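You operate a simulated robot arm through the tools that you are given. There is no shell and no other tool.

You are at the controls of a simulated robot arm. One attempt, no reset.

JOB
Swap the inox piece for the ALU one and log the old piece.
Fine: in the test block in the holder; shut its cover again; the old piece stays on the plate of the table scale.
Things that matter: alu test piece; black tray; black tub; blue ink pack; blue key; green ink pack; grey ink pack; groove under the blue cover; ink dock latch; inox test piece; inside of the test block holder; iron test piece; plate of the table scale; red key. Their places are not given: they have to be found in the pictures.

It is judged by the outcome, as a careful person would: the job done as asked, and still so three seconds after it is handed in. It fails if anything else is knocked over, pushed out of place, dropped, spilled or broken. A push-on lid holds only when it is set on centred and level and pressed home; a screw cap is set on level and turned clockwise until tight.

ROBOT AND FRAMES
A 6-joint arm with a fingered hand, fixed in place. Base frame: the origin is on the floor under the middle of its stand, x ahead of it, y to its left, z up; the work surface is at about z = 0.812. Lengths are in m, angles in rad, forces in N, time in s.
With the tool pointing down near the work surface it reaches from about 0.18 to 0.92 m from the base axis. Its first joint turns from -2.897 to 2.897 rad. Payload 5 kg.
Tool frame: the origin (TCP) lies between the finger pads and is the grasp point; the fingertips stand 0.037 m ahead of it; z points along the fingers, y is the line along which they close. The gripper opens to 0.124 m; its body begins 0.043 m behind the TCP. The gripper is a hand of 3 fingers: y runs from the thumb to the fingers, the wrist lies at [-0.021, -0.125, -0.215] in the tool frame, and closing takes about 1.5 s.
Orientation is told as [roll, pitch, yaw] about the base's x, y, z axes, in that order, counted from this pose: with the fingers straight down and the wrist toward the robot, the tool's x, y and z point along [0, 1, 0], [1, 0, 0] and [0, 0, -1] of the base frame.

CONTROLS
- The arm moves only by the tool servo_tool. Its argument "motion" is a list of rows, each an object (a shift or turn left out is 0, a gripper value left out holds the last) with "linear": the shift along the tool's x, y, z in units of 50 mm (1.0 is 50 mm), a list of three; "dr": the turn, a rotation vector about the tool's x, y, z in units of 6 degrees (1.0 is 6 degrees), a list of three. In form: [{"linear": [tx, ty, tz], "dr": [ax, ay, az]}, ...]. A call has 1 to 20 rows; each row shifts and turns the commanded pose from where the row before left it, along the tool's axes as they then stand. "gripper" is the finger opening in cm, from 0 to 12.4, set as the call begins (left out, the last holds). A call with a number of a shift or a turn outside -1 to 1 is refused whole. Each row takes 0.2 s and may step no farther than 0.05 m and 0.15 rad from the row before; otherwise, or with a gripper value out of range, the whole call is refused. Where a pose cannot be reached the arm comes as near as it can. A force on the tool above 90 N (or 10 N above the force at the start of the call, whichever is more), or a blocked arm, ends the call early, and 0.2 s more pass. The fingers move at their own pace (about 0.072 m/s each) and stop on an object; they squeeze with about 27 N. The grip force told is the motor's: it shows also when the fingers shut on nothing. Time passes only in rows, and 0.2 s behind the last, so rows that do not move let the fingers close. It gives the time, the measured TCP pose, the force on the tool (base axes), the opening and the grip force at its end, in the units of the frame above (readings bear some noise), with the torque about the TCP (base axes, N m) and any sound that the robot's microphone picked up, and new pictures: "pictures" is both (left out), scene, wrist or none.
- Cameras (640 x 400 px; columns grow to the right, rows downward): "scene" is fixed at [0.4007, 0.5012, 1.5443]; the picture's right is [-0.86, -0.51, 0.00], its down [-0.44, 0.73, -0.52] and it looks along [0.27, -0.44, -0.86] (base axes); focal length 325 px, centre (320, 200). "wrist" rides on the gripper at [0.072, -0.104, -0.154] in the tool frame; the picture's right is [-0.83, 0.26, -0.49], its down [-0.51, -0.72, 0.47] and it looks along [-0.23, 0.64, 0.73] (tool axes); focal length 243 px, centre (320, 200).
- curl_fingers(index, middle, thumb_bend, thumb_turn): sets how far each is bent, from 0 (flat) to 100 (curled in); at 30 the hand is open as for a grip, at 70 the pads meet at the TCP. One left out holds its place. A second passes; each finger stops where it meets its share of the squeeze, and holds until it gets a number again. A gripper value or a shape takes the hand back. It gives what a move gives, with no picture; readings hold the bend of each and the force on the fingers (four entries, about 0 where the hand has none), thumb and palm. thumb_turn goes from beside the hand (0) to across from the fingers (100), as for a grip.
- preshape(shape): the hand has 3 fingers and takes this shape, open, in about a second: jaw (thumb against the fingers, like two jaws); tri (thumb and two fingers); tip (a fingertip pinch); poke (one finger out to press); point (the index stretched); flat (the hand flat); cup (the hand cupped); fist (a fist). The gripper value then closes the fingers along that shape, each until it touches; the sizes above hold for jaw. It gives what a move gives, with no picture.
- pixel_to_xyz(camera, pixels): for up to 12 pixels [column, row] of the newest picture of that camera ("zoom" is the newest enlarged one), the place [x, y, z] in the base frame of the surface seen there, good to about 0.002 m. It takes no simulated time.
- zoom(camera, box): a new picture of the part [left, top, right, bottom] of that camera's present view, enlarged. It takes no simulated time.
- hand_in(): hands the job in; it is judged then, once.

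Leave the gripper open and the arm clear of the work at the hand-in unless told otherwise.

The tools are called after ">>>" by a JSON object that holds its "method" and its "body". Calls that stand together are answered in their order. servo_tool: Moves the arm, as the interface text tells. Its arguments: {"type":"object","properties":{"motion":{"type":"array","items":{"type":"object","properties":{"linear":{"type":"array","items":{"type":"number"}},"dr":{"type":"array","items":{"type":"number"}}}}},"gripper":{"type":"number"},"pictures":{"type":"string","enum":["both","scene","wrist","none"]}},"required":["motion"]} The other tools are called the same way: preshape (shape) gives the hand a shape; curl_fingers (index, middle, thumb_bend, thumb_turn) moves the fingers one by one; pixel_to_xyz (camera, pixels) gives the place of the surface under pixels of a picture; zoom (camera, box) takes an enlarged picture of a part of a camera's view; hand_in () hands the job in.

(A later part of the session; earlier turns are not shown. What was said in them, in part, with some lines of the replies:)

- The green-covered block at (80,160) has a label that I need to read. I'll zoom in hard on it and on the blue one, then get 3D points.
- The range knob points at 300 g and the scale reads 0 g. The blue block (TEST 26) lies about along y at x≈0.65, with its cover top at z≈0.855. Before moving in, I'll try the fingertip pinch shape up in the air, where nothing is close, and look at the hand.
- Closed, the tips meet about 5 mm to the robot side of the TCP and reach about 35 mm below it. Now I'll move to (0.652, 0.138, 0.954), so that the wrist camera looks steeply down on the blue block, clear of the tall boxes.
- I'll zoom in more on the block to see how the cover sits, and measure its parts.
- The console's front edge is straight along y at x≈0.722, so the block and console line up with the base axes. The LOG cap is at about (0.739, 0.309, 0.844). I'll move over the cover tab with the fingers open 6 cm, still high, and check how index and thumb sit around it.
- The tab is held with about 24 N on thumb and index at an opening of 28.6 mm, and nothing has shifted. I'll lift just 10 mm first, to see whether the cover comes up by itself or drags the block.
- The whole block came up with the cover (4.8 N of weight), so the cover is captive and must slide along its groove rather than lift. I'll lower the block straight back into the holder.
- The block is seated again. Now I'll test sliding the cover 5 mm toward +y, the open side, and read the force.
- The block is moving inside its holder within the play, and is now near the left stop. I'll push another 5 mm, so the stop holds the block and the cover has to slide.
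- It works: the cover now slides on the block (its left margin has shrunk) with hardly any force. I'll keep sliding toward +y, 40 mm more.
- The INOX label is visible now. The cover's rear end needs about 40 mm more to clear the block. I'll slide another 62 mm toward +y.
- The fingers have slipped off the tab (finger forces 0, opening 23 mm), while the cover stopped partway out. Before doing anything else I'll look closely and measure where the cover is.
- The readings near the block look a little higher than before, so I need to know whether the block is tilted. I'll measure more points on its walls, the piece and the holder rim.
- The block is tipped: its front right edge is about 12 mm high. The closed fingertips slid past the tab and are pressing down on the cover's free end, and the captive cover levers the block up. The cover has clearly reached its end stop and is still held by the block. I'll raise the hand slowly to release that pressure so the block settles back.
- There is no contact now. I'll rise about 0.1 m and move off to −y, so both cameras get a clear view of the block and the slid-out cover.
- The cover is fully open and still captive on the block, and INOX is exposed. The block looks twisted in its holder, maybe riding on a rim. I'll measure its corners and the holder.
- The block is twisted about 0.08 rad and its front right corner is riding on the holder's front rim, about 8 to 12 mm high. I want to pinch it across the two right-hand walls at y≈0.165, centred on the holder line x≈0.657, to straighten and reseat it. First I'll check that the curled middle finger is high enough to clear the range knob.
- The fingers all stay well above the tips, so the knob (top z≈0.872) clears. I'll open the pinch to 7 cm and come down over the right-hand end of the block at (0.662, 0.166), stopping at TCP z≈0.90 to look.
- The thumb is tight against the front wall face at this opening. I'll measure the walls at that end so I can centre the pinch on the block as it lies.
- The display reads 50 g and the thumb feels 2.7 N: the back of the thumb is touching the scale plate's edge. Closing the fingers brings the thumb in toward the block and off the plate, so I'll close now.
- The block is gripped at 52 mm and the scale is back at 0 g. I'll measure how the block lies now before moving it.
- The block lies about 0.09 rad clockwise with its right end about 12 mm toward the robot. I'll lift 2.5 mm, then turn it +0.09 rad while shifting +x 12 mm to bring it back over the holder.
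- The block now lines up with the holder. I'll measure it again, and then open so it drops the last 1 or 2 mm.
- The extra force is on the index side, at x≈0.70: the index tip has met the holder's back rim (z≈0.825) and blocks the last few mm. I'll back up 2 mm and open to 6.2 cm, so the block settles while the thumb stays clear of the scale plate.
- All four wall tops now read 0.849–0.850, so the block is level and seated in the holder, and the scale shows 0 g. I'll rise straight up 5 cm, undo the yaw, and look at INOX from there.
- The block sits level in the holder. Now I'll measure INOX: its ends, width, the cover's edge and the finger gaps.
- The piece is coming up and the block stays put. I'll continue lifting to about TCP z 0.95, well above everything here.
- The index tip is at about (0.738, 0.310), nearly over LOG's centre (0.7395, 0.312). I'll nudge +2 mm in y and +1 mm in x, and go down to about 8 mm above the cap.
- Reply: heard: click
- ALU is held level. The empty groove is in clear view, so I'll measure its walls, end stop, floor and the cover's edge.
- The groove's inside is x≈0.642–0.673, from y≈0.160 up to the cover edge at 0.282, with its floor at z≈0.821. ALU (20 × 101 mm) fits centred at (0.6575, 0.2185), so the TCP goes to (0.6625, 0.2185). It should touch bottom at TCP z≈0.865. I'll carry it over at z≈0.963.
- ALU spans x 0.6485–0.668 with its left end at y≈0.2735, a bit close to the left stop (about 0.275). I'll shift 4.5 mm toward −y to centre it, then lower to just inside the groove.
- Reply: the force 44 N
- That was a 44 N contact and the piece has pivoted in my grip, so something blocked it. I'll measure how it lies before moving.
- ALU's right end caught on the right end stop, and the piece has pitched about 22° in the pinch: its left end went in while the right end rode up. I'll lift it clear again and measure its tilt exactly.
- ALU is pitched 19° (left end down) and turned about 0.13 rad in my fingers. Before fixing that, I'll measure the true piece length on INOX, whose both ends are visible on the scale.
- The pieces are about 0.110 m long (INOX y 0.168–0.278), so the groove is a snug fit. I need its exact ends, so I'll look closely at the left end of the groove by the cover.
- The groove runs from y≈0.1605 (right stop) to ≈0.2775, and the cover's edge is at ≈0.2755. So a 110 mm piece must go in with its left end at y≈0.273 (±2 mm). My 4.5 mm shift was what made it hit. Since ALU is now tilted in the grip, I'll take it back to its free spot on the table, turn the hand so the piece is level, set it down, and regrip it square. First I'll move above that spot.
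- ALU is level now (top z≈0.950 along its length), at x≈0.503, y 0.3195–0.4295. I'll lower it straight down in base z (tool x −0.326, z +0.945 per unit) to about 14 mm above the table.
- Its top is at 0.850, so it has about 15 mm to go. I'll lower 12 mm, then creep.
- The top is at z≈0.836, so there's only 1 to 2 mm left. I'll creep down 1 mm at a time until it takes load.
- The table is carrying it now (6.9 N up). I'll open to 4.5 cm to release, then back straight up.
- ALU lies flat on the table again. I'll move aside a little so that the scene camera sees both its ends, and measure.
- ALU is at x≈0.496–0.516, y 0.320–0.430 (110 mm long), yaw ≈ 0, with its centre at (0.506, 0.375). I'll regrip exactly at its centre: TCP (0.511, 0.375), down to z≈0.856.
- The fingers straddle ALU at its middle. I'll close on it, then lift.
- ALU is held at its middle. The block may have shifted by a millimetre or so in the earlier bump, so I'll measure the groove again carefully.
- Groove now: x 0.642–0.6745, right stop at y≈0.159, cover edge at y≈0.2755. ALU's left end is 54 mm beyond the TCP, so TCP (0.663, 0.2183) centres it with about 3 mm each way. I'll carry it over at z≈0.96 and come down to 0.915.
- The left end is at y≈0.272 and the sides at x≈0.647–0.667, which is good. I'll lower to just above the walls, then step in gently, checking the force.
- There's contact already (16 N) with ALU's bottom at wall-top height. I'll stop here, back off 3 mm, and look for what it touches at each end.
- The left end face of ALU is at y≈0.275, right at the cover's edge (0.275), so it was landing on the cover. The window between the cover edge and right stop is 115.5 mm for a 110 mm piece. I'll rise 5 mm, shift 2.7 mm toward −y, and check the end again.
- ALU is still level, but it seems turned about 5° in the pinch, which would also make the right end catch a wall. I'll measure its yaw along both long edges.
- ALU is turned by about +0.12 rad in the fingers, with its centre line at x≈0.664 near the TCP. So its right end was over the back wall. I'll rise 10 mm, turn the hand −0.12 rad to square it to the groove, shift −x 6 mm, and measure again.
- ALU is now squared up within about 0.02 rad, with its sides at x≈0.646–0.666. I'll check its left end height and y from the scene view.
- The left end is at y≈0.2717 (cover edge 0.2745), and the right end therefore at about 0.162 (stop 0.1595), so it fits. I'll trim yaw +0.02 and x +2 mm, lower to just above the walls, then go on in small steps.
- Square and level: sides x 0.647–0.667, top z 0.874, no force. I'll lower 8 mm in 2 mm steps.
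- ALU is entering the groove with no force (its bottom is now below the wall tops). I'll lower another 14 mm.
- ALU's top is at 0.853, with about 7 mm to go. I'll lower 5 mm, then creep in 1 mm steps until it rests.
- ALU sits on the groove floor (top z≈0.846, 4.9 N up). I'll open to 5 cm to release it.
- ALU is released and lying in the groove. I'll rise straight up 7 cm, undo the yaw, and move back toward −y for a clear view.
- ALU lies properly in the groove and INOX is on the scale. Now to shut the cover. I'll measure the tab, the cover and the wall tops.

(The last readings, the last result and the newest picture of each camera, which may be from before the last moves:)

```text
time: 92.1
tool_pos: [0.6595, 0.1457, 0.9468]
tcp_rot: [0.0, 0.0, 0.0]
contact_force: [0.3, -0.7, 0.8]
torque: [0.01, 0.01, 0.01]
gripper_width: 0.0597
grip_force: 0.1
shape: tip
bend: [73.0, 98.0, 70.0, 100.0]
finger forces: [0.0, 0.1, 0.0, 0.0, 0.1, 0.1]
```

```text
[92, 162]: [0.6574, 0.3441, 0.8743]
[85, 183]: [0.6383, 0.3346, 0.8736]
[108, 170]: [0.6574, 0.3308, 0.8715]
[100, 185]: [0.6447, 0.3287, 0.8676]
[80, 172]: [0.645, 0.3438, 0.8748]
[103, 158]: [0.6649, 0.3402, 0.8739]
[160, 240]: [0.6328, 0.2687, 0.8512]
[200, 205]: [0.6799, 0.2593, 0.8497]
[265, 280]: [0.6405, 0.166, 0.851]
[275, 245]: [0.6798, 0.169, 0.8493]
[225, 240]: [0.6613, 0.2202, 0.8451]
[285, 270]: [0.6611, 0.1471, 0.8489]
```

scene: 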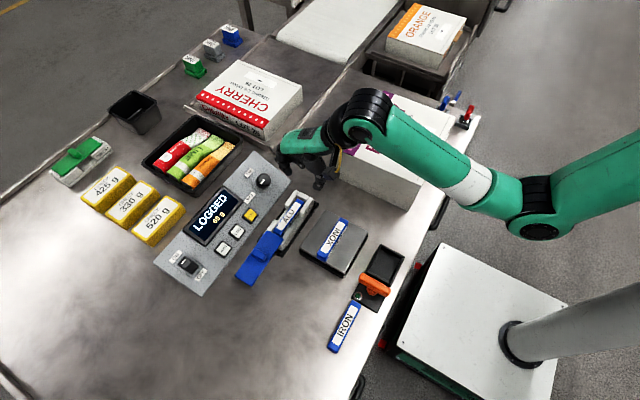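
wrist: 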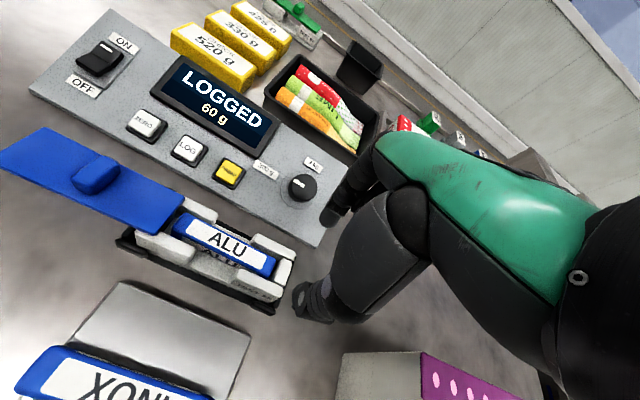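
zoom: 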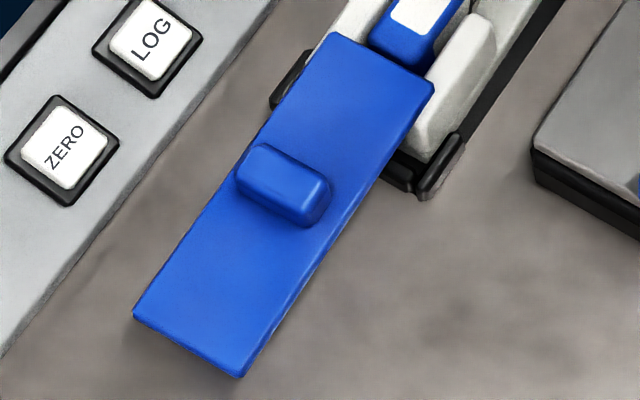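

The tab is centred at about (0.656, 0.339) and the block walls are level (0.849–0.851). I'll grip the tab as before: move over it at z≈0.947, open 6 cm.

>>> {"method": "servo_tool", "body": {"motion": [{"linear": [0.773, 0.005, 0]}, {"linear": [0.773, 0.005, 0]}, {"linear": [0.773, 0.005, 0]}, {"linear": [0.773, 0.005, 0]}, {"linear": [0.773, 0, 0]}, {}], "gripper": 6, "pictures": "both"}}

>>> {"method": "zoom", "body": {"camera": "wrist", "box": [220, 180, 380, 320]}}

>>> {"method": "pixel_to_xyz", "body": {"camera": "zoom", "pixels": [[240, 240], [210, 290], [235, 265], [215, 250], [250, 270], [255, 225], [225, 235], [262, 245]]}}

```text
time: 93.5
tool_pos: [0.6604, 0.3404, 0.9454]
tcp_rot: [0.0, 0.0, -0.002]
contact_force: [-0.7, 0.7, -1.0]
torque: [-0.02, 0.0, -0.02]
gripper_width: 0.0596
grip_force: 0.1
shape: tip
bend: [73.0, 98.0, 70.0, 100.0]
finger forces: [0.1, 0.1, 0.0, 0.0, 0.1, 0.1]
```

scene: 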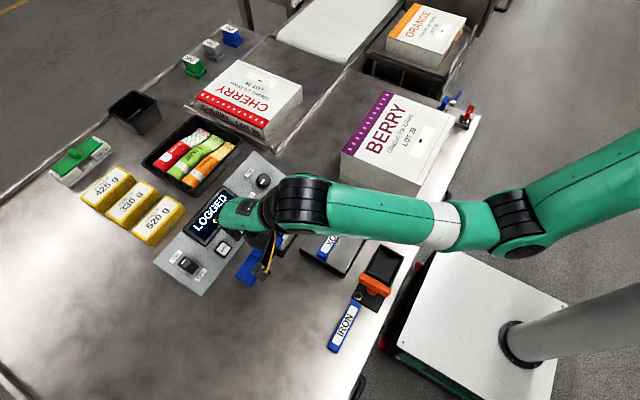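
wrist: 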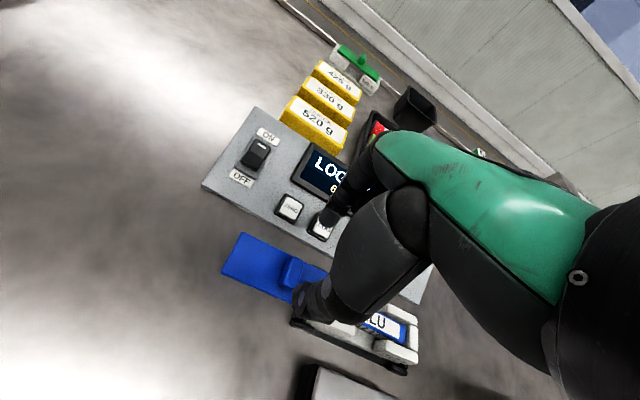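

```text
2.86 times, centred on (300, 250) of wrist
```

zoom: 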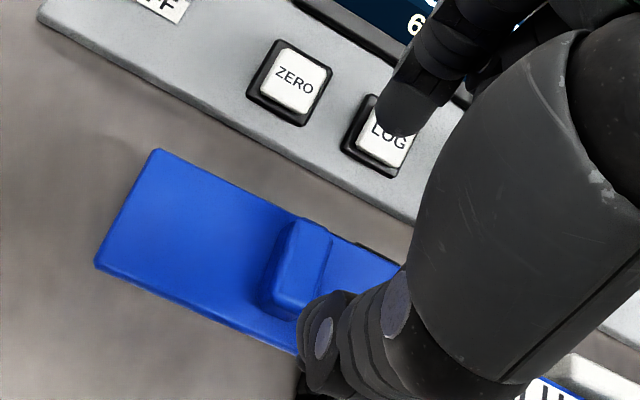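

```text
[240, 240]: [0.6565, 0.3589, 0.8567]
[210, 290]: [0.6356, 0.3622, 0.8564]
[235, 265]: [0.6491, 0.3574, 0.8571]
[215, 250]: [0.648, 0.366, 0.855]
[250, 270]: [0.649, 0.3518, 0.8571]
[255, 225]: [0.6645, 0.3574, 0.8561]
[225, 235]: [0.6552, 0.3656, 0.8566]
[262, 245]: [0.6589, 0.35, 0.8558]
```

>>> {"method": "pixel_to_xyz", "body": {"camera": "zoom", "pixels": [[300, 260], [290, 300], [310, 230], [275, 285], [280, 240], [325, 255], [315, 225], [270, 300], [318, 275], [300, 225]]}}

```text
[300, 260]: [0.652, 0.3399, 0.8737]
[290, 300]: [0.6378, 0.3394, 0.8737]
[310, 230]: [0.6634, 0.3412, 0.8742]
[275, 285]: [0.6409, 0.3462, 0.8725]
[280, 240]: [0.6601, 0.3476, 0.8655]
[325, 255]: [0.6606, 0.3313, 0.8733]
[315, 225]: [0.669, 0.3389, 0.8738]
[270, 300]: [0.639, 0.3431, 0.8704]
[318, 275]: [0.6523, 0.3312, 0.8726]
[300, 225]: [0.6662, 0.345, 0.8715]
```

The tab spans x≈0.636–0.671 and y≈0.331–0.3475. I'll trim 2 mm in −x, 1 mm in −y, and descend to z≈0.8945.

>>> {"method": "servo_tool", "body": {"motion": [{"linear": [-0.02, -0.04, 0.25]}, {"linear": [0, 0, 0.3]}, {"linear": [0, 0, 0.3]}, {"linear": [0, 0, 0.18]}, {}], "gripper": 6, "pictures": "both"}}

>>> {"method": "zoom", "body": {"camera": "wrist", "box": [220, 180, 380, 320]}}

```text
time: 94.7
tool_pos: [0.6571, 0.3381, 0.8948]
tcp_rot: [0.0, -0.001, 0.0]
contact_force: [-0.3, 0.0, 0.6]
torque: [-0.01, -0.01, 0.03]
gripper_width: 0.0596
grip_force: 0.1
shape: tip
bend: [73.0, 98.0, 70.0, 100.0]
finger forces: [0.1, 0.0, 0.0, 0.0, 0.0, 0.1]
```

scene: 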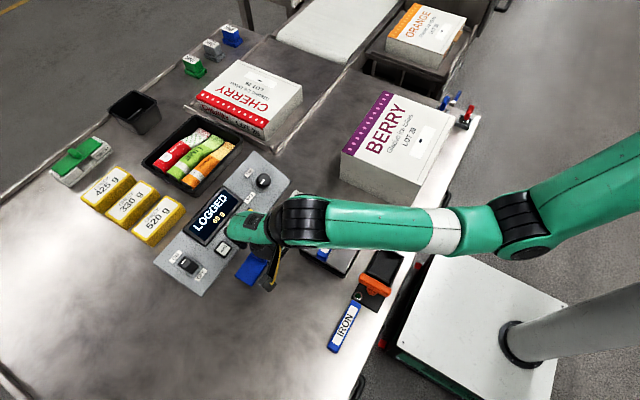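
wrist: 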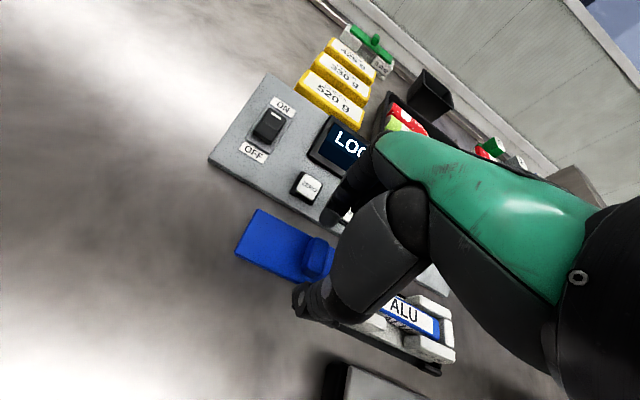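

```text
2.86 times, centred on (300, 250) of wrist
```

zoom: 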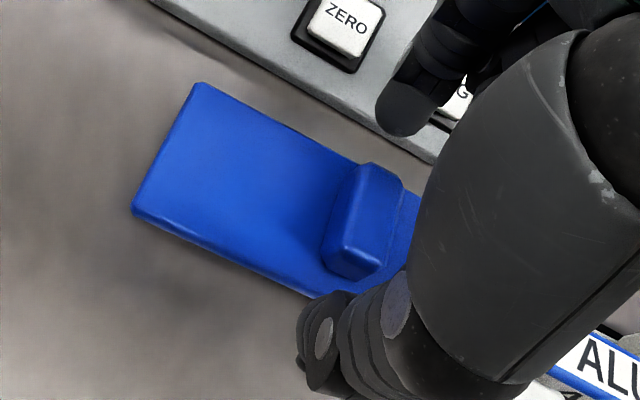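

The fingers straddle the tab. I'll close on it.

>>> {"method": "servo_tool", "body": {"motion": [{}, {}, {}, {}, {}], "gripper": 0, "pictures": "both"}}

>>> {"method": "zoom", "body": {"camera": "wrist", "box": [220, 180, 460, 360]}}

>>> {"method": "pixel_to_xyz", "body": {"camera": "wrist", "pixels": [[380, 325], [445, 345], [440, 320], [405, 312], [250, 225], [260, 250], [290, 265]]}}

```text
time: 95.9
tool_pos: [0.6577, 0.3383, 0.8943]
tcp_rot: [-0.001, -0.001, 0.001]
contact_force: [-0.5, 0.2, -0.8]
torque: [0.02, -0.07, 0.0]
gripper_width: 0.0287
grip_force: 26.6
shape: tip
bend: [72.0, 100.0, 74.0, 100.0]
finger forces: [23.8, 0.1, 0.1, 0.0, 23.9, 0.0]
```

scene: 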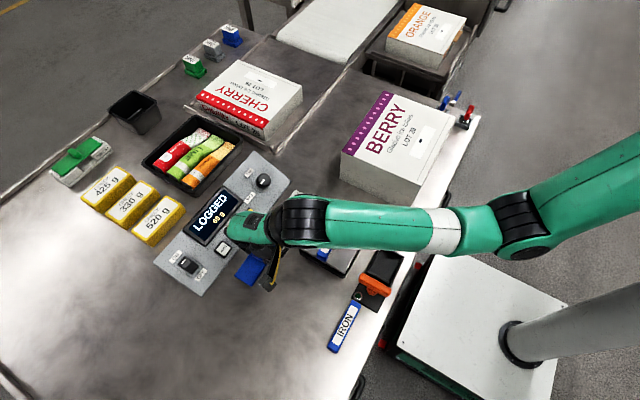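
wrist: 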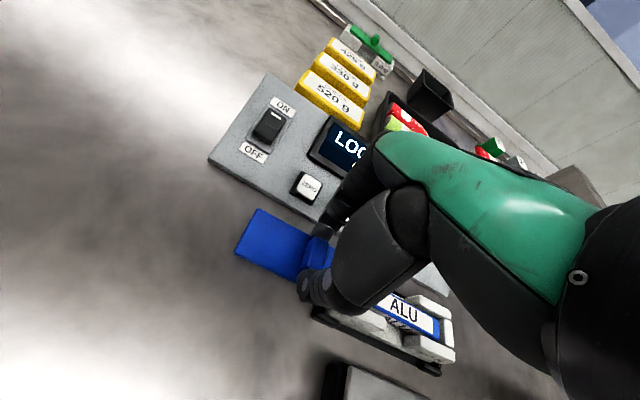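

```text
2.22 times, centred on (340, 270) of wrist
```

zoom: 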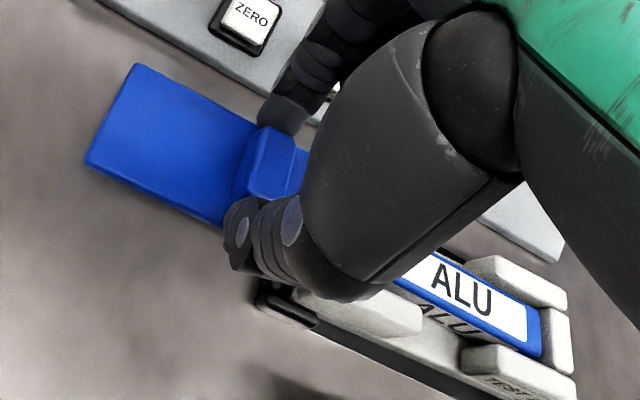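

```text
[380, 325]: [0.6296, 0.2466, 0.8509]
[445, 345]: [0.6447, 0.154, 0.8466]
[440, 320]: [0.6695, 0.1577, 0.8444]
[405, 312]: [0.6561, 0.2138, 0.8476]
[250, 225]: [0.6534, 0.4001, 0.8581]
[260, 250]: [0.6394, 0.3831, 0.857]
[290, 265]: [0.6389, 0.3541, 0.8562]
```

The tab is held (28.7 mm, 24 N) and the block is level. I'll start sliding the cover shut toward −y, 30 mm first.

>>> {"method": "servo_tool", "body": {"motion": [{"linear": [-0.1, 0, 0]}, {"linear": [-0.1, 0, 0]}, {"linear": [-0.1, 0, 0]}, {"linear": [-0.15, 0, 0]}, {"linear": [-0.15, 0, 0]}, {}], "pictures": "both"}}

>>> {"method": "zoom", "body": {"camera": "wrist", "box": [220, 180, 460, 360]}}

>>> {"method": "zoom", "body": {"camera": "scene", "box": [230, 170, 340, 290]}}

```text
time: 97.3
tool_pos: [0.6587, 0.3072, 0.8954]
tcp_rot: [0.0, -0.001, 0.0]
contact_force: [4.4, -0.4, 1.1]
torque: [-0.04, -0.24, -0.02]
gripper_width: 0.0283
grip_force: 26.5
shape: tip
bend: [72.0, 100.0, 74.0, 100.0]
finger forces: [28.4, 0.1, 0.0, 0.1, 23.2, 0.0]
```

scene: 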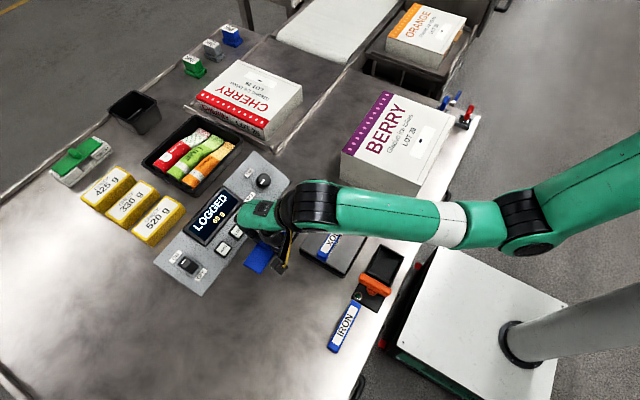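
wrist: 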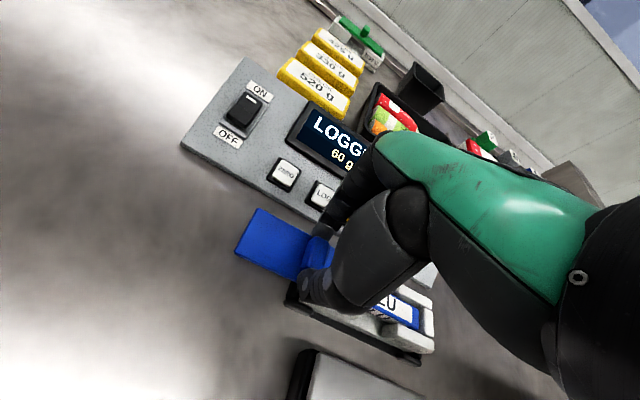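

```text
2.22 times, centred on (340, 270) of wrist
```

zoom: 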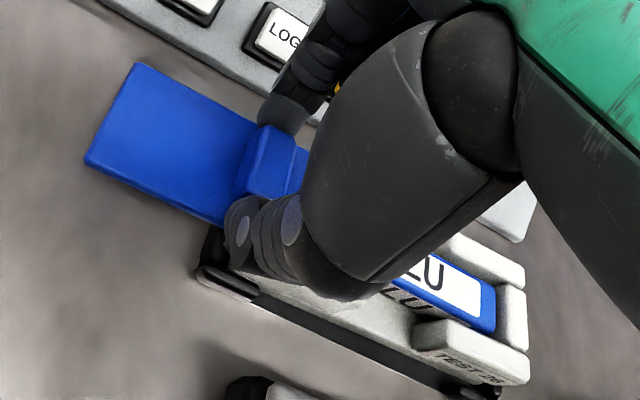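

```text
3.33 times, centred on (285, 230) of scene
```

zoom: 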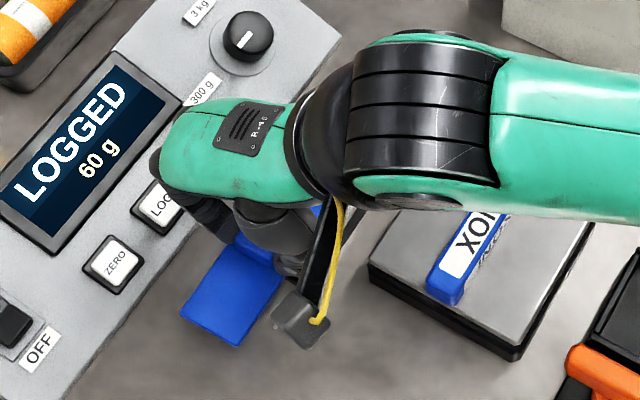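

It's sliding shut over ALU. There is a 4.4 N side force in +x, so the groove runs slightly toward +x going inward. I'll follow it with a small +x drift over the next 40 mm.

>>> {"method": "servo_tool", "body": {"motion": [{"linear": [-0.1, 0.024, 0]}, {"linear": [-0.14, 0.006, 0]}, {"linear": [-0.14, 0.006, 0]}, {"linear": [-0.14, 0.006, 0]}, {"linear": [-0.14, 0.006, 0]}, {"linear": [-0.14, 0.006, 0]}, {}], "pictures": "both"}}

>>> {"method": "zoom", "body": {"camera": "wrist", "box": [200, 180, 440, 360]}}

>>> {"method": "zoom", "body": {"camera": "scene", "box": [230, 160, 340, 280]}}

```text
time: 98.9
tool_pos: [0.661, 0.2668, 0.8946]
tcp_rot: [-0.001, 0.001, 0.0]
contact_force: [-1.7, 0.4, 0.9]
torque: [-0.05, -0.04, -0.05]
gripper_width: 0.0286
grip_force: 27.5
shape: tip
bend: [72.0, 100.0, 74.0, 100.0]
finger forces: [25.7, 0.0, 0.1, 0.1, 26.6, 0.0]
```

scene: 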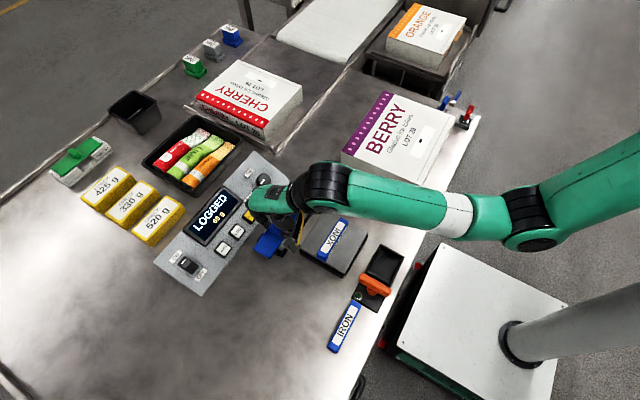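
wrist: 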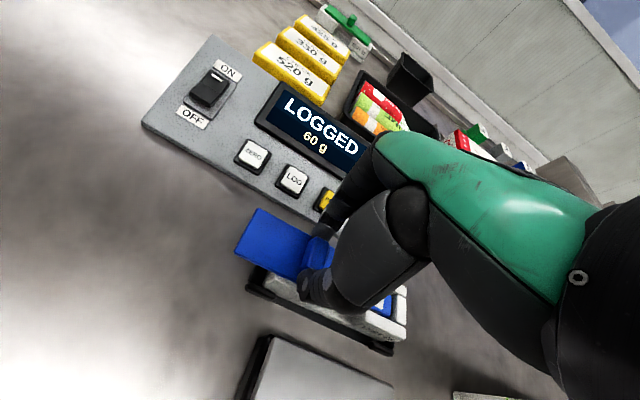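

```text
2.22 times, centred on (320, 270) of wrist
```

zoom: 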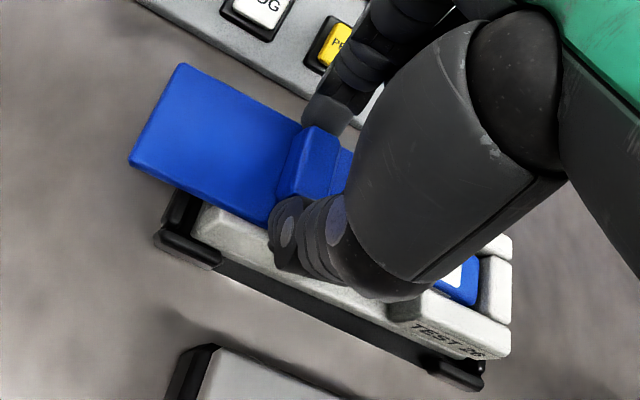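

```text
3.33 times, centred on (285, 220) of scene
```

zoom: 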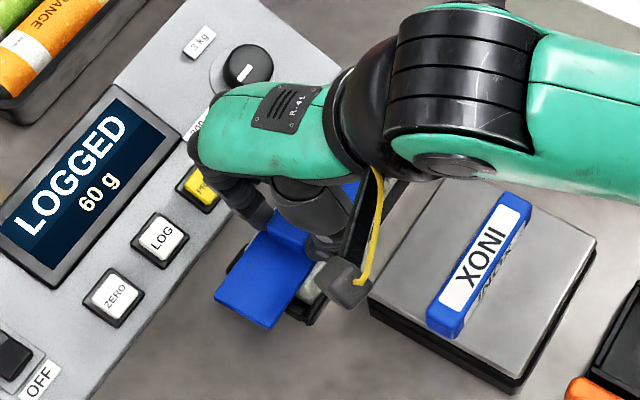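

Going well, with small forces. I'll slide another 33 mm, then check the last part.

>>> {"method": "servo_tool", "body": {"motion": [{"linear": [-0.13, 0, 0]}, {"linear": [-0.13, 0, 0]}, {"linear": [-0.13, 0, 0]}, {"linear": [-0.13, 0, 0]}, {"linear": [-0.13, 0, 0]}, {}], "pictures": "both"}}

>>> {"method": "zoom", "body": {"camera": "wrist", "box": [180, 180, 400, 350]}}

>>> {"method": "zoom", "body": {"camera": "scene", "box": [230, 160, 340, 280]}}

```text
time: 100.3
tool_pos: [0.6615, 0.2352, 0.8947]
tcp_rot: [0.002, 0.001, 0.0]
contact_force: [1.0, -0.1, -0.3]
torque: [-0.02, -0.11, -0.05]
gripper_width: 0.0281
grip_force: 27.3
shape: tip
bend: [72.0, 100.0, 74.0, 100.0]
finger forces: [26.7, 0.0, 0.1, 0.0, 24.9, 0.0]
```

scene: 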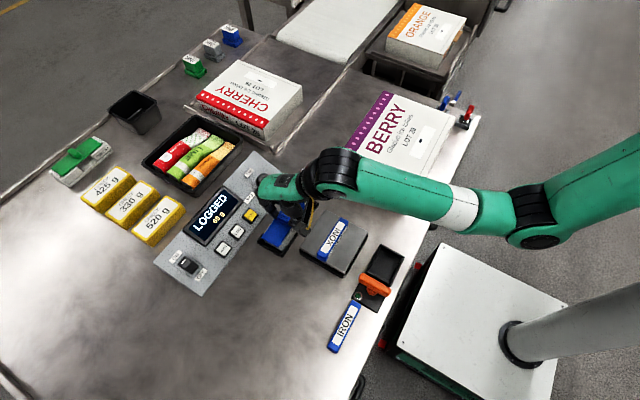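
wrist: 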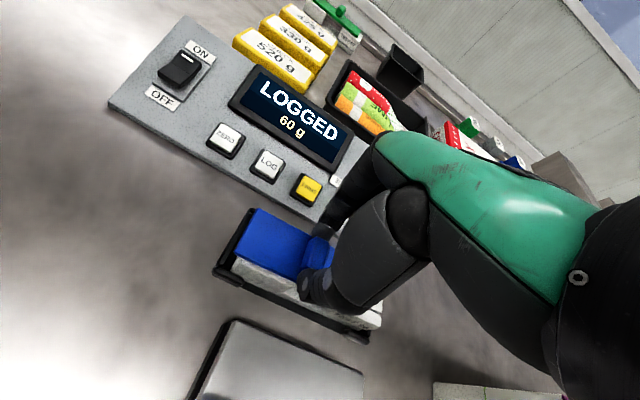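

```text
2.35 times, centred on (290, 265) of wrist
```

zoom: 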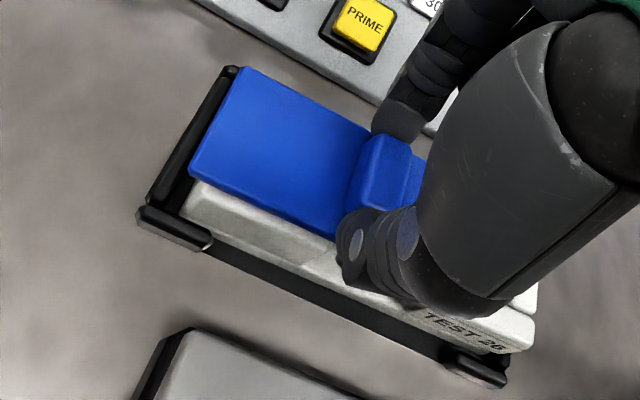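

```text
3.33 times, centred on (285, 220) of scene
```

zoom: 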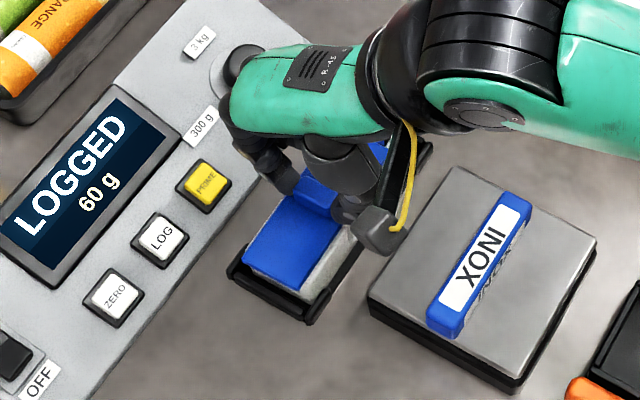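

Nearly shut: the cover's left edge is now about flush with the block's left end, so there's about 10 mm to go. I'll continue 8 mm in small steps.

>>> {"method": "servo_tool", "body": {"motion": [{"linear": [-0.06, 0, 0]}, {"linear": [-0.05, 0, 0]}, {"linear": [-0.05, 0, 0]}, {}], "pictures": "both"}}

>>> {"method": "zoom", "body": {"camera": "wrist", "box": [180, 180, 400, 350]}}

>>> {"method": "zoom", "body": {"camera": "scene", "box": [240, 170, 330, 260]}}

```text
time: 101.3
tool_pos: [0.6608, 0.2276, 0.8945]
tcp_rot: [-0.001, 0.001, -0.001]
contact_force: [1.7, -0.2, -0.5]
torque: [-0.04, -0.2, -0.02]
gripper_width: 0.0283
grip_force: 27.0
shape: tip
bend: [72.0, 100.0, 74.0, 100.0]
finger forces: [27.4, 0.1, 0.0, 0.1, 24.9, 0.0]
```

scene: 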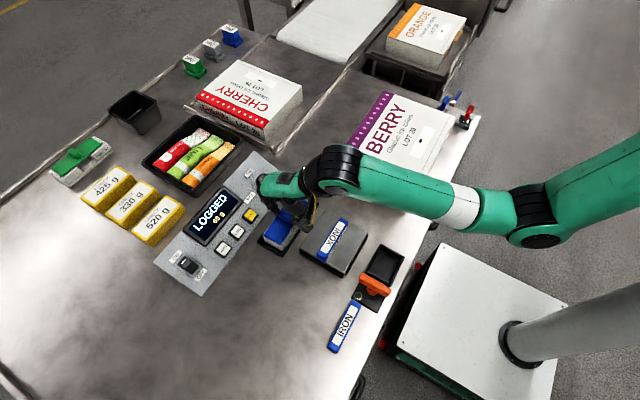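
wrist: 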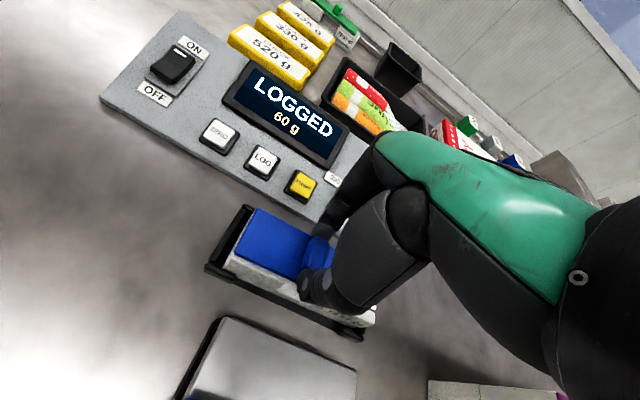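

```text
2.35 times, centred on (290, 265) of wrist
```

zoom: 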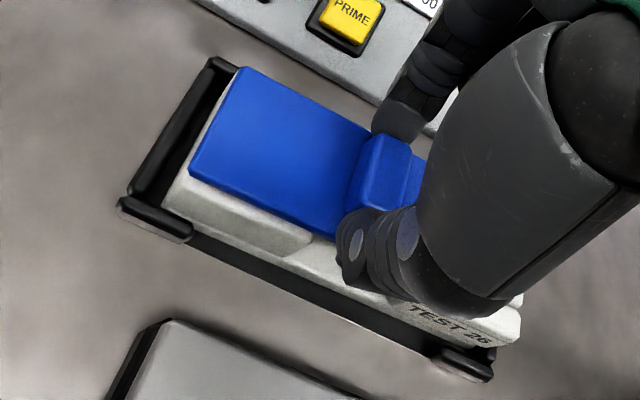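

```text
4.44 times, centred on (285, 215) of scene
```

zoom: 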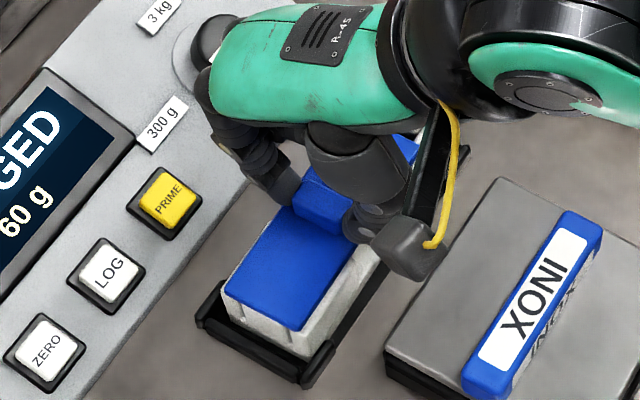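

A margin is appearing at the left end of the block. At the start it was about 10 mm, so I'll go on 5 mm more.

>>> {"method": "servo_tool", "body": {"motion": [{"linear": [-0.05, 0, 0]}, {"linear": [-0.05, 0, 0]}, {}], "pictures": "both"}}

>>> {"method": "zoom", "body": {"camera": "wrist", "box": [180, 180, 400, 350]}}

>>> {"method": "pixel_to_xyz", "body": {"camera": "wrist", "pixels": [[240, 210], [222, 240], [232, 222], [217, 250], [211, 252], [226, 218], [213, 240], [220, 228], [360, 310], [375, 312]]}}

```text
time: 102.1
tool_pos: [0.6611, 0.2232, 0.8943]
tcp_rot: [0.0, -0.001, 0.0]
contact_force: [3.4, -0.1, 1.5]
torque: [-0.01, -0.24, -0.03]
gripper_width: 0.0282
grip_force: 26.8
shape: tip
bend: [72.0, 100.0, 74.0, 100.0]
finger forces: [28.6, 0.1, 0.0, 0.0, 24.1, 0.0]
```

scene: 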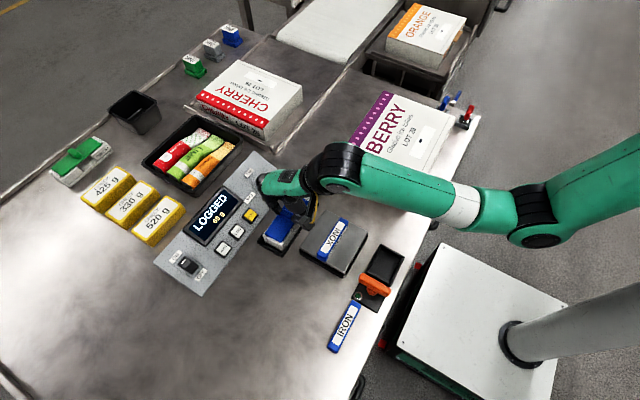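
wrist: 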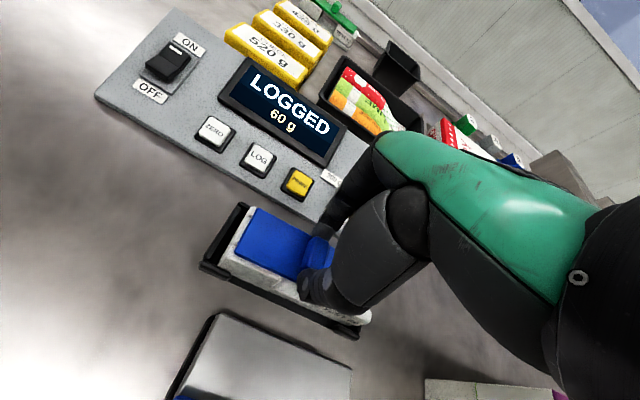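

```text
2.35 times, centred on (290, 265) of wrist
```

zoom: 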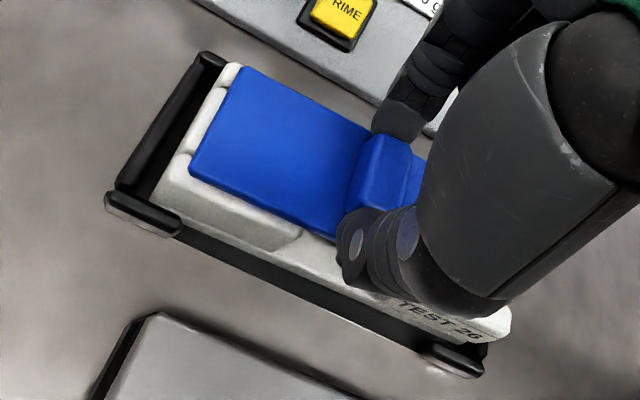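

```text
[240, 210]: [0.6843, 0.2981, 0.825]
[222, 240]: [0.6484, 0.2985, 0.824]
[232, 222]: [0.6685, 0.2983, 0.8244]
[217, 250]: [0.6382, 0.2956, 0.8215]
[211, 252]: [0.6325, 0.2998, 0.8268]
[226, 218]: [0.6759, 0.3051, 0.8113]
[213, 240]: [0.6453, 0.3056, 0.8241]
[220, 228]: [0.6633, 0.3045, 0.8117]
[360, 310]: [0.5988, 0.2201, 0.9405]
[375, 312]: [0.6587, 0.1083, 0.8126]
```

>>> {"method": "pixel_to_xyz", "body": {"camera": "wrist", "pixels": [[258, 211], [248, 228], [238, 250], [252, 210], [244, 226], [232, 252], [224, 262], [240, 235], [235, 245], [270, 290]]}}

>>> {"method": "zoom", "body": {"camera": "wrist", "box": [195, 195, 275, 275]}}

>>> {"method": "zoom", "body": {"camera": "wrist", "box": [310, 270, 390, 345]}}

```text
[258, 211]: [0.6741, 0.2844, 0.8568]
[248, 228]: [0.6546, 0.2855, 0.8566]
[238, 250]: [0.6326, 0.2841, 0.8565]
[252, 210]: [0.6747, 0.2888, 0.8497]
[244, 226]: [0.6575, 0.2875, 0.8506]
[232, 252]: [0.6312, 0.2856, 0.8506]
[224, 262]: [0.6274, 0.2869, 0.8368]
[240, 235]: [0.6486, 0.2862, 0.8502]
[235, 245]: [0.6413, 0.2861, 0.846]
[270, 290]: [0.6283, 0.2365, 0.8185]
```

```text
5.00 times, centred on (235, 235) of wrist
```

zoom: 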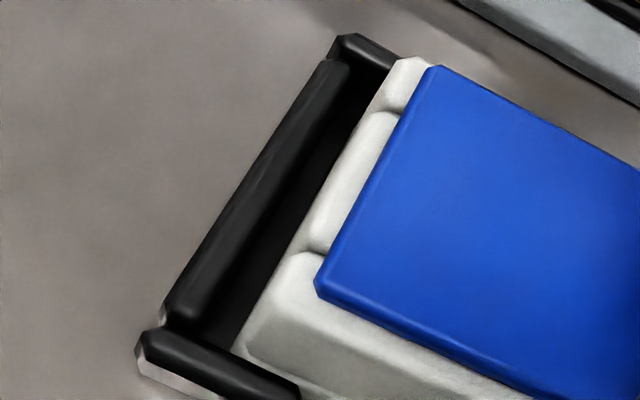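

```text
5.33 times, centred on (350, 308) of wrist
```

zoom: 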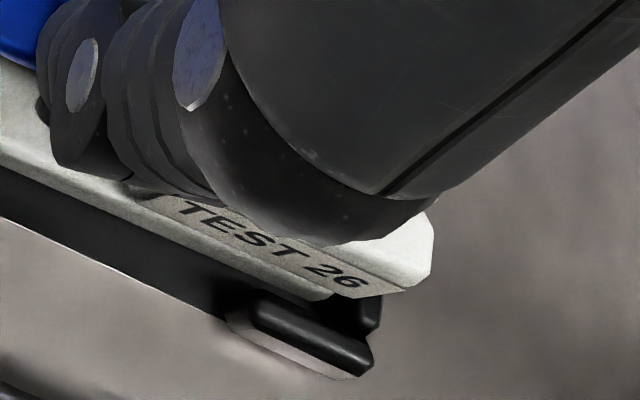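

The left margin is now about 5 mm; at the start it was about 9 mm. There's no y resistance yet, so I'll keep on, 2 mm at a time, with a touch of +x to relieve the side force.

>>> {"method": "servo_tool", "body": {"motion": [{"linear": [-0.04, 0.01, 0]}, {"linear": [-0.04, 0.005, 0]}, {}], "pictures": "wrist"}}

>>> {"method": "pixel_to_xyz", "body": {"camera": "wrist", "pixels": [[258, 211], [248, 228], [238, 250], [250, 210], [244, 226], [232, 252], [224, 262], [240, 235], [235, 245], [247, 215]]}}

>>> {"method": "zoom", "body": {"camera": "wrist", "box": [195, 195, 275, 275]}}

```text
time: 102.9
tool_pos: [0.6603, 0.2181, 0.8944]
tcp_rot: [0.0, 0.0, 0.001]
contact_force: [1.5, -2.0, 0.4]
torque: [-0.1, -0.17, -0.05]
gripper_width: 0.0284
grip_force: 27.1
shape: tip
bend: [72.0, 100.0, 74.0, 100.0]
finger forces: [27.3, 0.0, 0.0, 0.0, 24.8, 0.0]
```

wrist: 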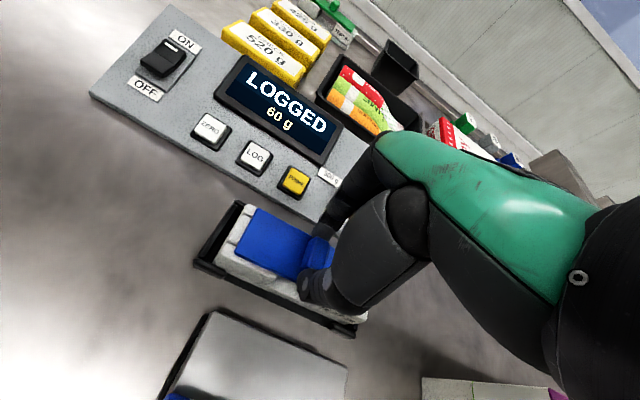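

```text
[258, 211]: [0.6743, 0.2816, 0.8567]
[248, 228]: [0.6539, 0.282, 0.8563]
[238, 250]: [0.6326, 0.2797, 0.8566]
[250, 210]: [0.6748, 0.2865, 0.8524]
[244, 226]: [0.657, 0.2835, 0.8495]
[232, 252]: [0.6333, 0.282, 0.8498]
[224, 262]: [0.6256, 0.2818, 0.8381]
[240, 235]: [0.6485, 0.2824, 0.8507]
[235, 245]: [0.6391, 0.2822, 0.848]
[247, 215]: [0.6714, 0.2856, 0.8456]
```

```text
5.00 times, centred on (235, 235) of wrist
```

zoom: 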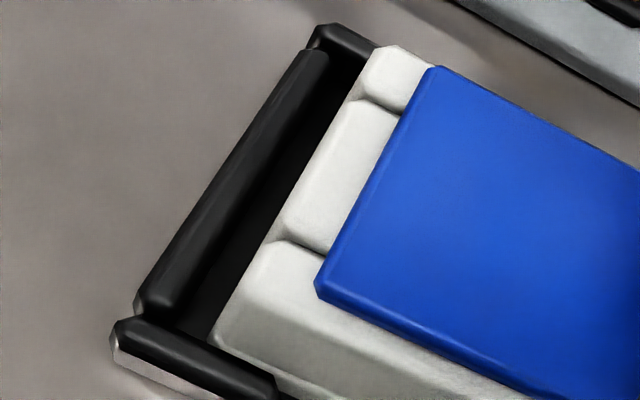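

The left margin now matches the closed look (about 9 mm). I'll release the tab and step back to compare both end margins.

>>> {"method": "servo_tool", "body": {"motion": [{}, {}, {}], "gripper": 6, "pictures": "none"}}

>>> {"method": "servo_tool", "body": {"motion": [{"linear": [0, 0, -0.3]}, {"linear": [0, 0, -0.5]}, {"linear": [0, 0, -0.5]}, {"linear": [-0.8, -0.1, 0]}, {"linear": [-0.8, -0.1, 0]}, {}], "gripper": 6, "pictures": "both"}}

>>> {"method": "zoom", "body": {"camera": "wrist", "box": [100, 150, 310, 310]}}

>>> {"method": "zoom", "body": {"camera": "scene", "box": [250, 180, 330, 260]}}

```text
time: 103.7
tool_pos: [0.6609, 0.2184, 0.8936]
tcp_rot: [0.0, -0.001, 0.0]
contact_force: [1.0, 0.1, -0.3]
torque: [-0.02, 0.0, 0.01]
gripper_width: 0.0597
grip_force: 0.0
shape: tip
bend: [73.0, 98.0, 70.0, 100.0]
finger forces: [0.1, 0.0, 0.0, 0.0, 0.0, 0.0]
```

```text
time: 105.1
tool_pos: [0.6507, 0.1386, 0.9599]
tcp_rot: [0.0, 0.001, 0.001]
contact_force: [0.0, 0.4, 0.2]
torque: [0.01, 0.0, 0.01]
gripper_width: 0.0596
grip_force: 0.0
shape: tip
bend: [73.0, 98.0, 70.0, 100.0]
finger forces: [0.0, 0.1, 0.0, 0.0, 0.0, 0.0]
```

scene: 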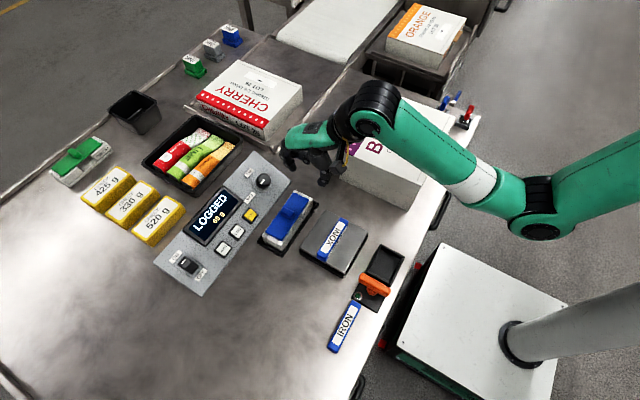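
wrist: 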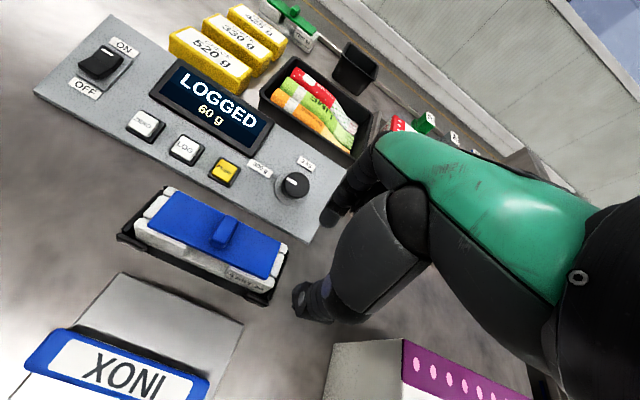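

```text
2.50 times, centred on (205, 230) of wrist
```

zoom: 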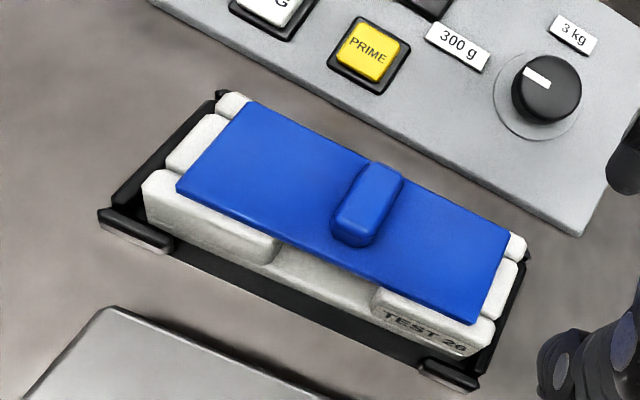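

```text
5.00 times, centred on (290, 220) of scene
```

zoom: 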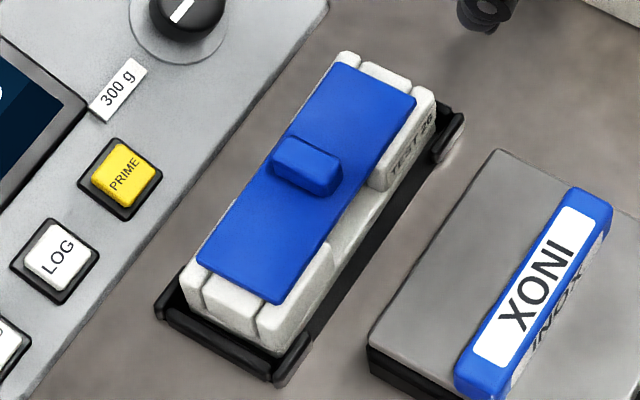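

This view is almost the same as my first close-up, so I'll take the same crop for a direct comparison and measure the margins.

>>> {"method": "zoom", "body": {"camera": "wrist", "box": [110, 180, 210, 260]}}

>>> {"method": "zoom", "body": {"camera": "wrist", "box": [200, 215, 300, 305]}}

>>> {"method": "pixel_to_xyz", "body": {"camera": "wrist", "pixels": [[177, 192], [152, 222], [280, 248], [268, 276], [230, 222], [214, 240], [163, 192], [138, 222], [284, 248], [288, 262], [175, 245], [250, 280]]}}

```text
5.00 times, centred on (160, 220) of wrist
```

zoom: 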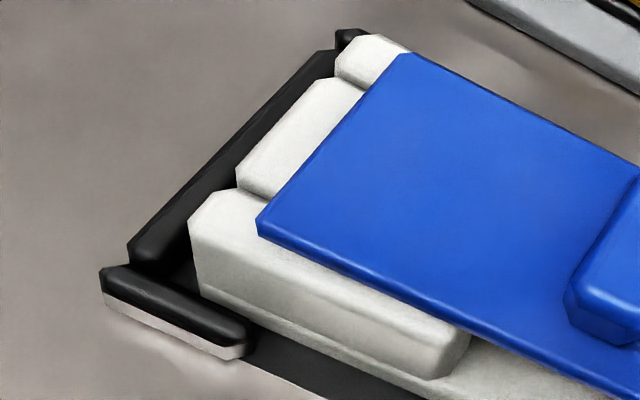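

```text
4.44 times, centred on (250, 260) of wrist
```

zoom: 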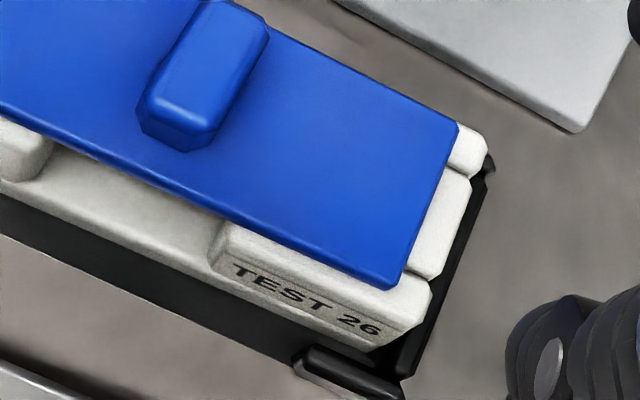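

```text
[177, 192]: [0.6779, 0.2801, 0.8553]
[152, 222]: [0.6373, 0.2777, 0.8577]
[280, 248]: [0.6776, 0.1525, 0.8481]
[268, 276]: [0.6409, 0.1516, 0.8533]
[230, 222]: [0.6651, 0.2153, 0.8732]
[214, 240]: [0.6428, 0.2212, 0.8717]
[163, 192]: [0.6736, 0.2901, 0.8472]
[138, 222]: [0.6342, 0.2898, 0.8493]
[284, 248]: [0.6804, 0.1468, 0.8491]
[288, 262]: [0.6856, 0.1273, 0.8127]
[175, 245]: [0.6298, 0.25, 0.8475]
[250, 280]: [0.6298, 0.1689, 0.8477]
```

The margins match the starting picture at both ends (cover y 0.152–0.280, as at the start), and the block is level in the holder. I'll check the rest of the scene against the first close-up: scale, dock, IRON, console.

>>> {"method": "zoom", "body": {"camera": "scene", "box": [240, 180, 420, 360]}}

>>> {"method": "zoom", "body": {"camera": "scene", "box": [40, 80, 320, 300]}}

>>> {"method": "zoom", "body": {"camera": "scene", "box": [300, 205, 370, 275]}}

```text
2.22 times, centred on (330, 270) of scene
```

zoom: 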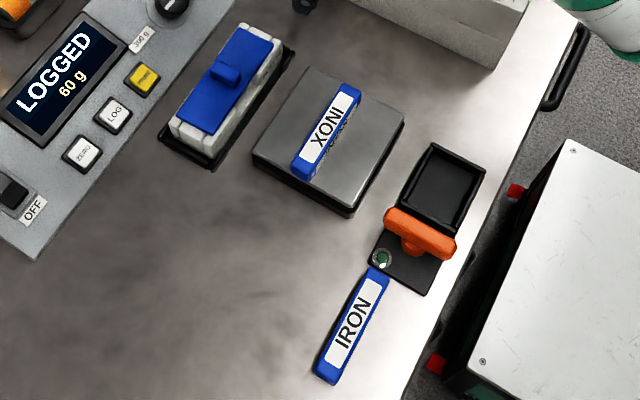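

```text
1.82 times, centred on (180, 190) of scene
```

zoom: 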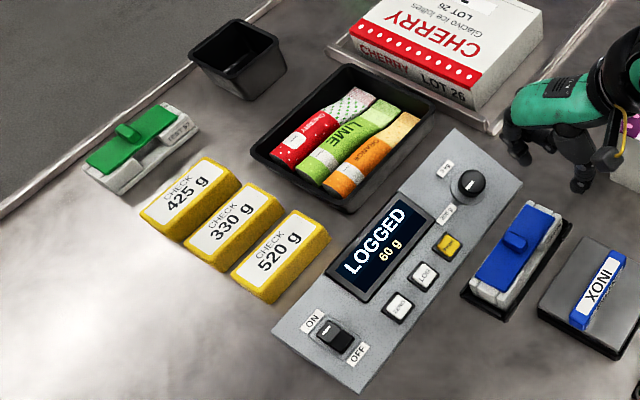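

```text
5.71 times, centred on (335, 240) of scene
```

zoom: 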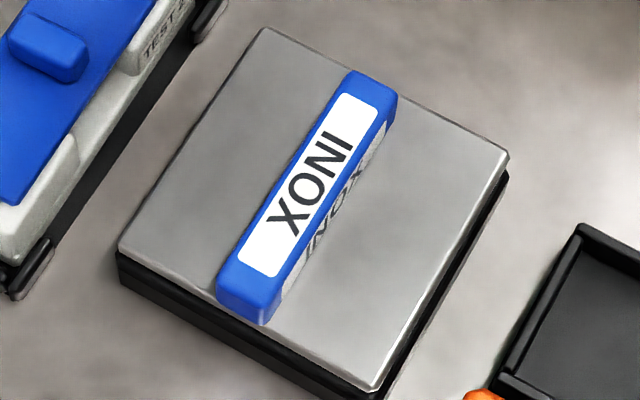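

Everything matches the start: the scale plate, IRON, dock, check weights, tray and tub are where they were, and the display still shows LOGGED 60 g. I'll raise the arm well clear with the hand open.

>>> {"method": "servo_tool", "body": {"motion": [{"linear": [0, 0, -0.6]}, {"linear": [0, 0, -0.8]}, {"linear": [0, 0, -0.8]}, {"linear": [0, 0, -0.8]}, {"linear": [0, 0, -0.8]}, {}, {}], "gripper": 12.4, "pictures": "both"}}

>>> {"method": "zoom", "body": {"camera": "scene", "box": [170, 160, 390, 310]}}

```text
time: 106.7
tool_pos: [0.6517, 0.1373, 1.1495]
tcp_rot: [0.0, 0.0, 0.002]
contact_force: [1.5, 0.2, 0.8]
torque: [0.04, 0.01, -0.02]
gripper_width: 0.1234
grip_force: 0.0
shape: tip
bend: [30.0, 98.0, 30.0, 98.0]
finger forces: [0.0, 0.0, 0.0, 0.0, 0.1, 0.1]
```

scene: 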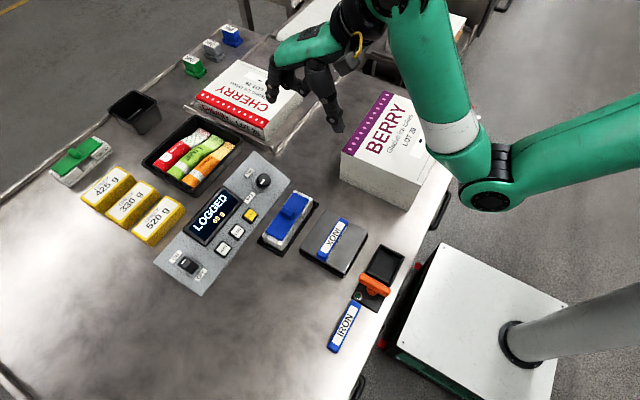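
wrist: 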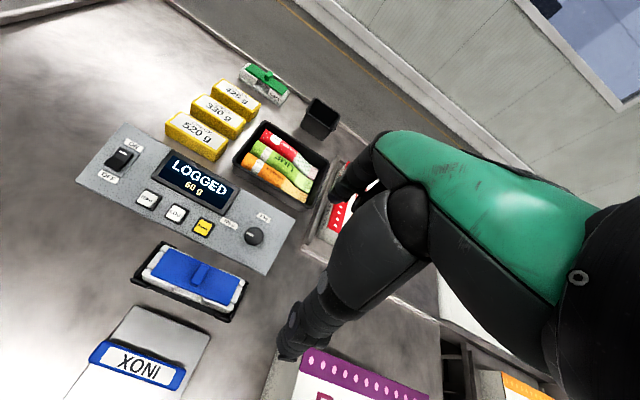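

```text
2.67 times, centred on (280, 235) of scene
```

zoom: 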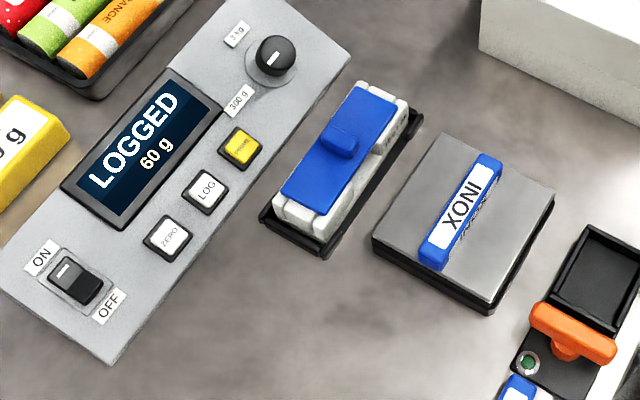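

ALU is in the TEST 26 block, its blue cover is shut, and the block sits in its holder. INOX rests on the scale plate and is logged at 60 g. The hand is open and the arm is clear, so I'll hand in.

>>> {"method": "hand_in", "body": {}}

```text
The job is handed in.
```

The swap is done and I've handed it in; I haven't seen the judge's result.

- **ALU piece:** it is in the TEST 26 block, the blue cover is shut, and the block sits level in its holder.
- **INOX piece:** it is on the plate of the table scale. I pressed LOG and the display reads "LOGGED 60 g". One end of the piece overhangs the plate edge by about 2 mm, but it lies stable.
- **Everything else:** at the last check, everything I compared with the first pictures was in its starting place. The arm is clear with the hand open.

Some of it did not go cleanly:

- **Block tipped:** when I opened the cover, my fingers slipped off its tab and tipped the block partly onto the holder's rim. I gripped the block and set it back level.
- **Scale touched:** while doing that, my thumb brushed the scale plate. The reading jumped to 50 g, then returned to 0. This was before INOX was weighed.
- **ALU caught:** the first two tries at putting ALU in caught on the block. After the first I set it back on the table and gripped it again; after the second I squared it in the grip, and it then went in without force.
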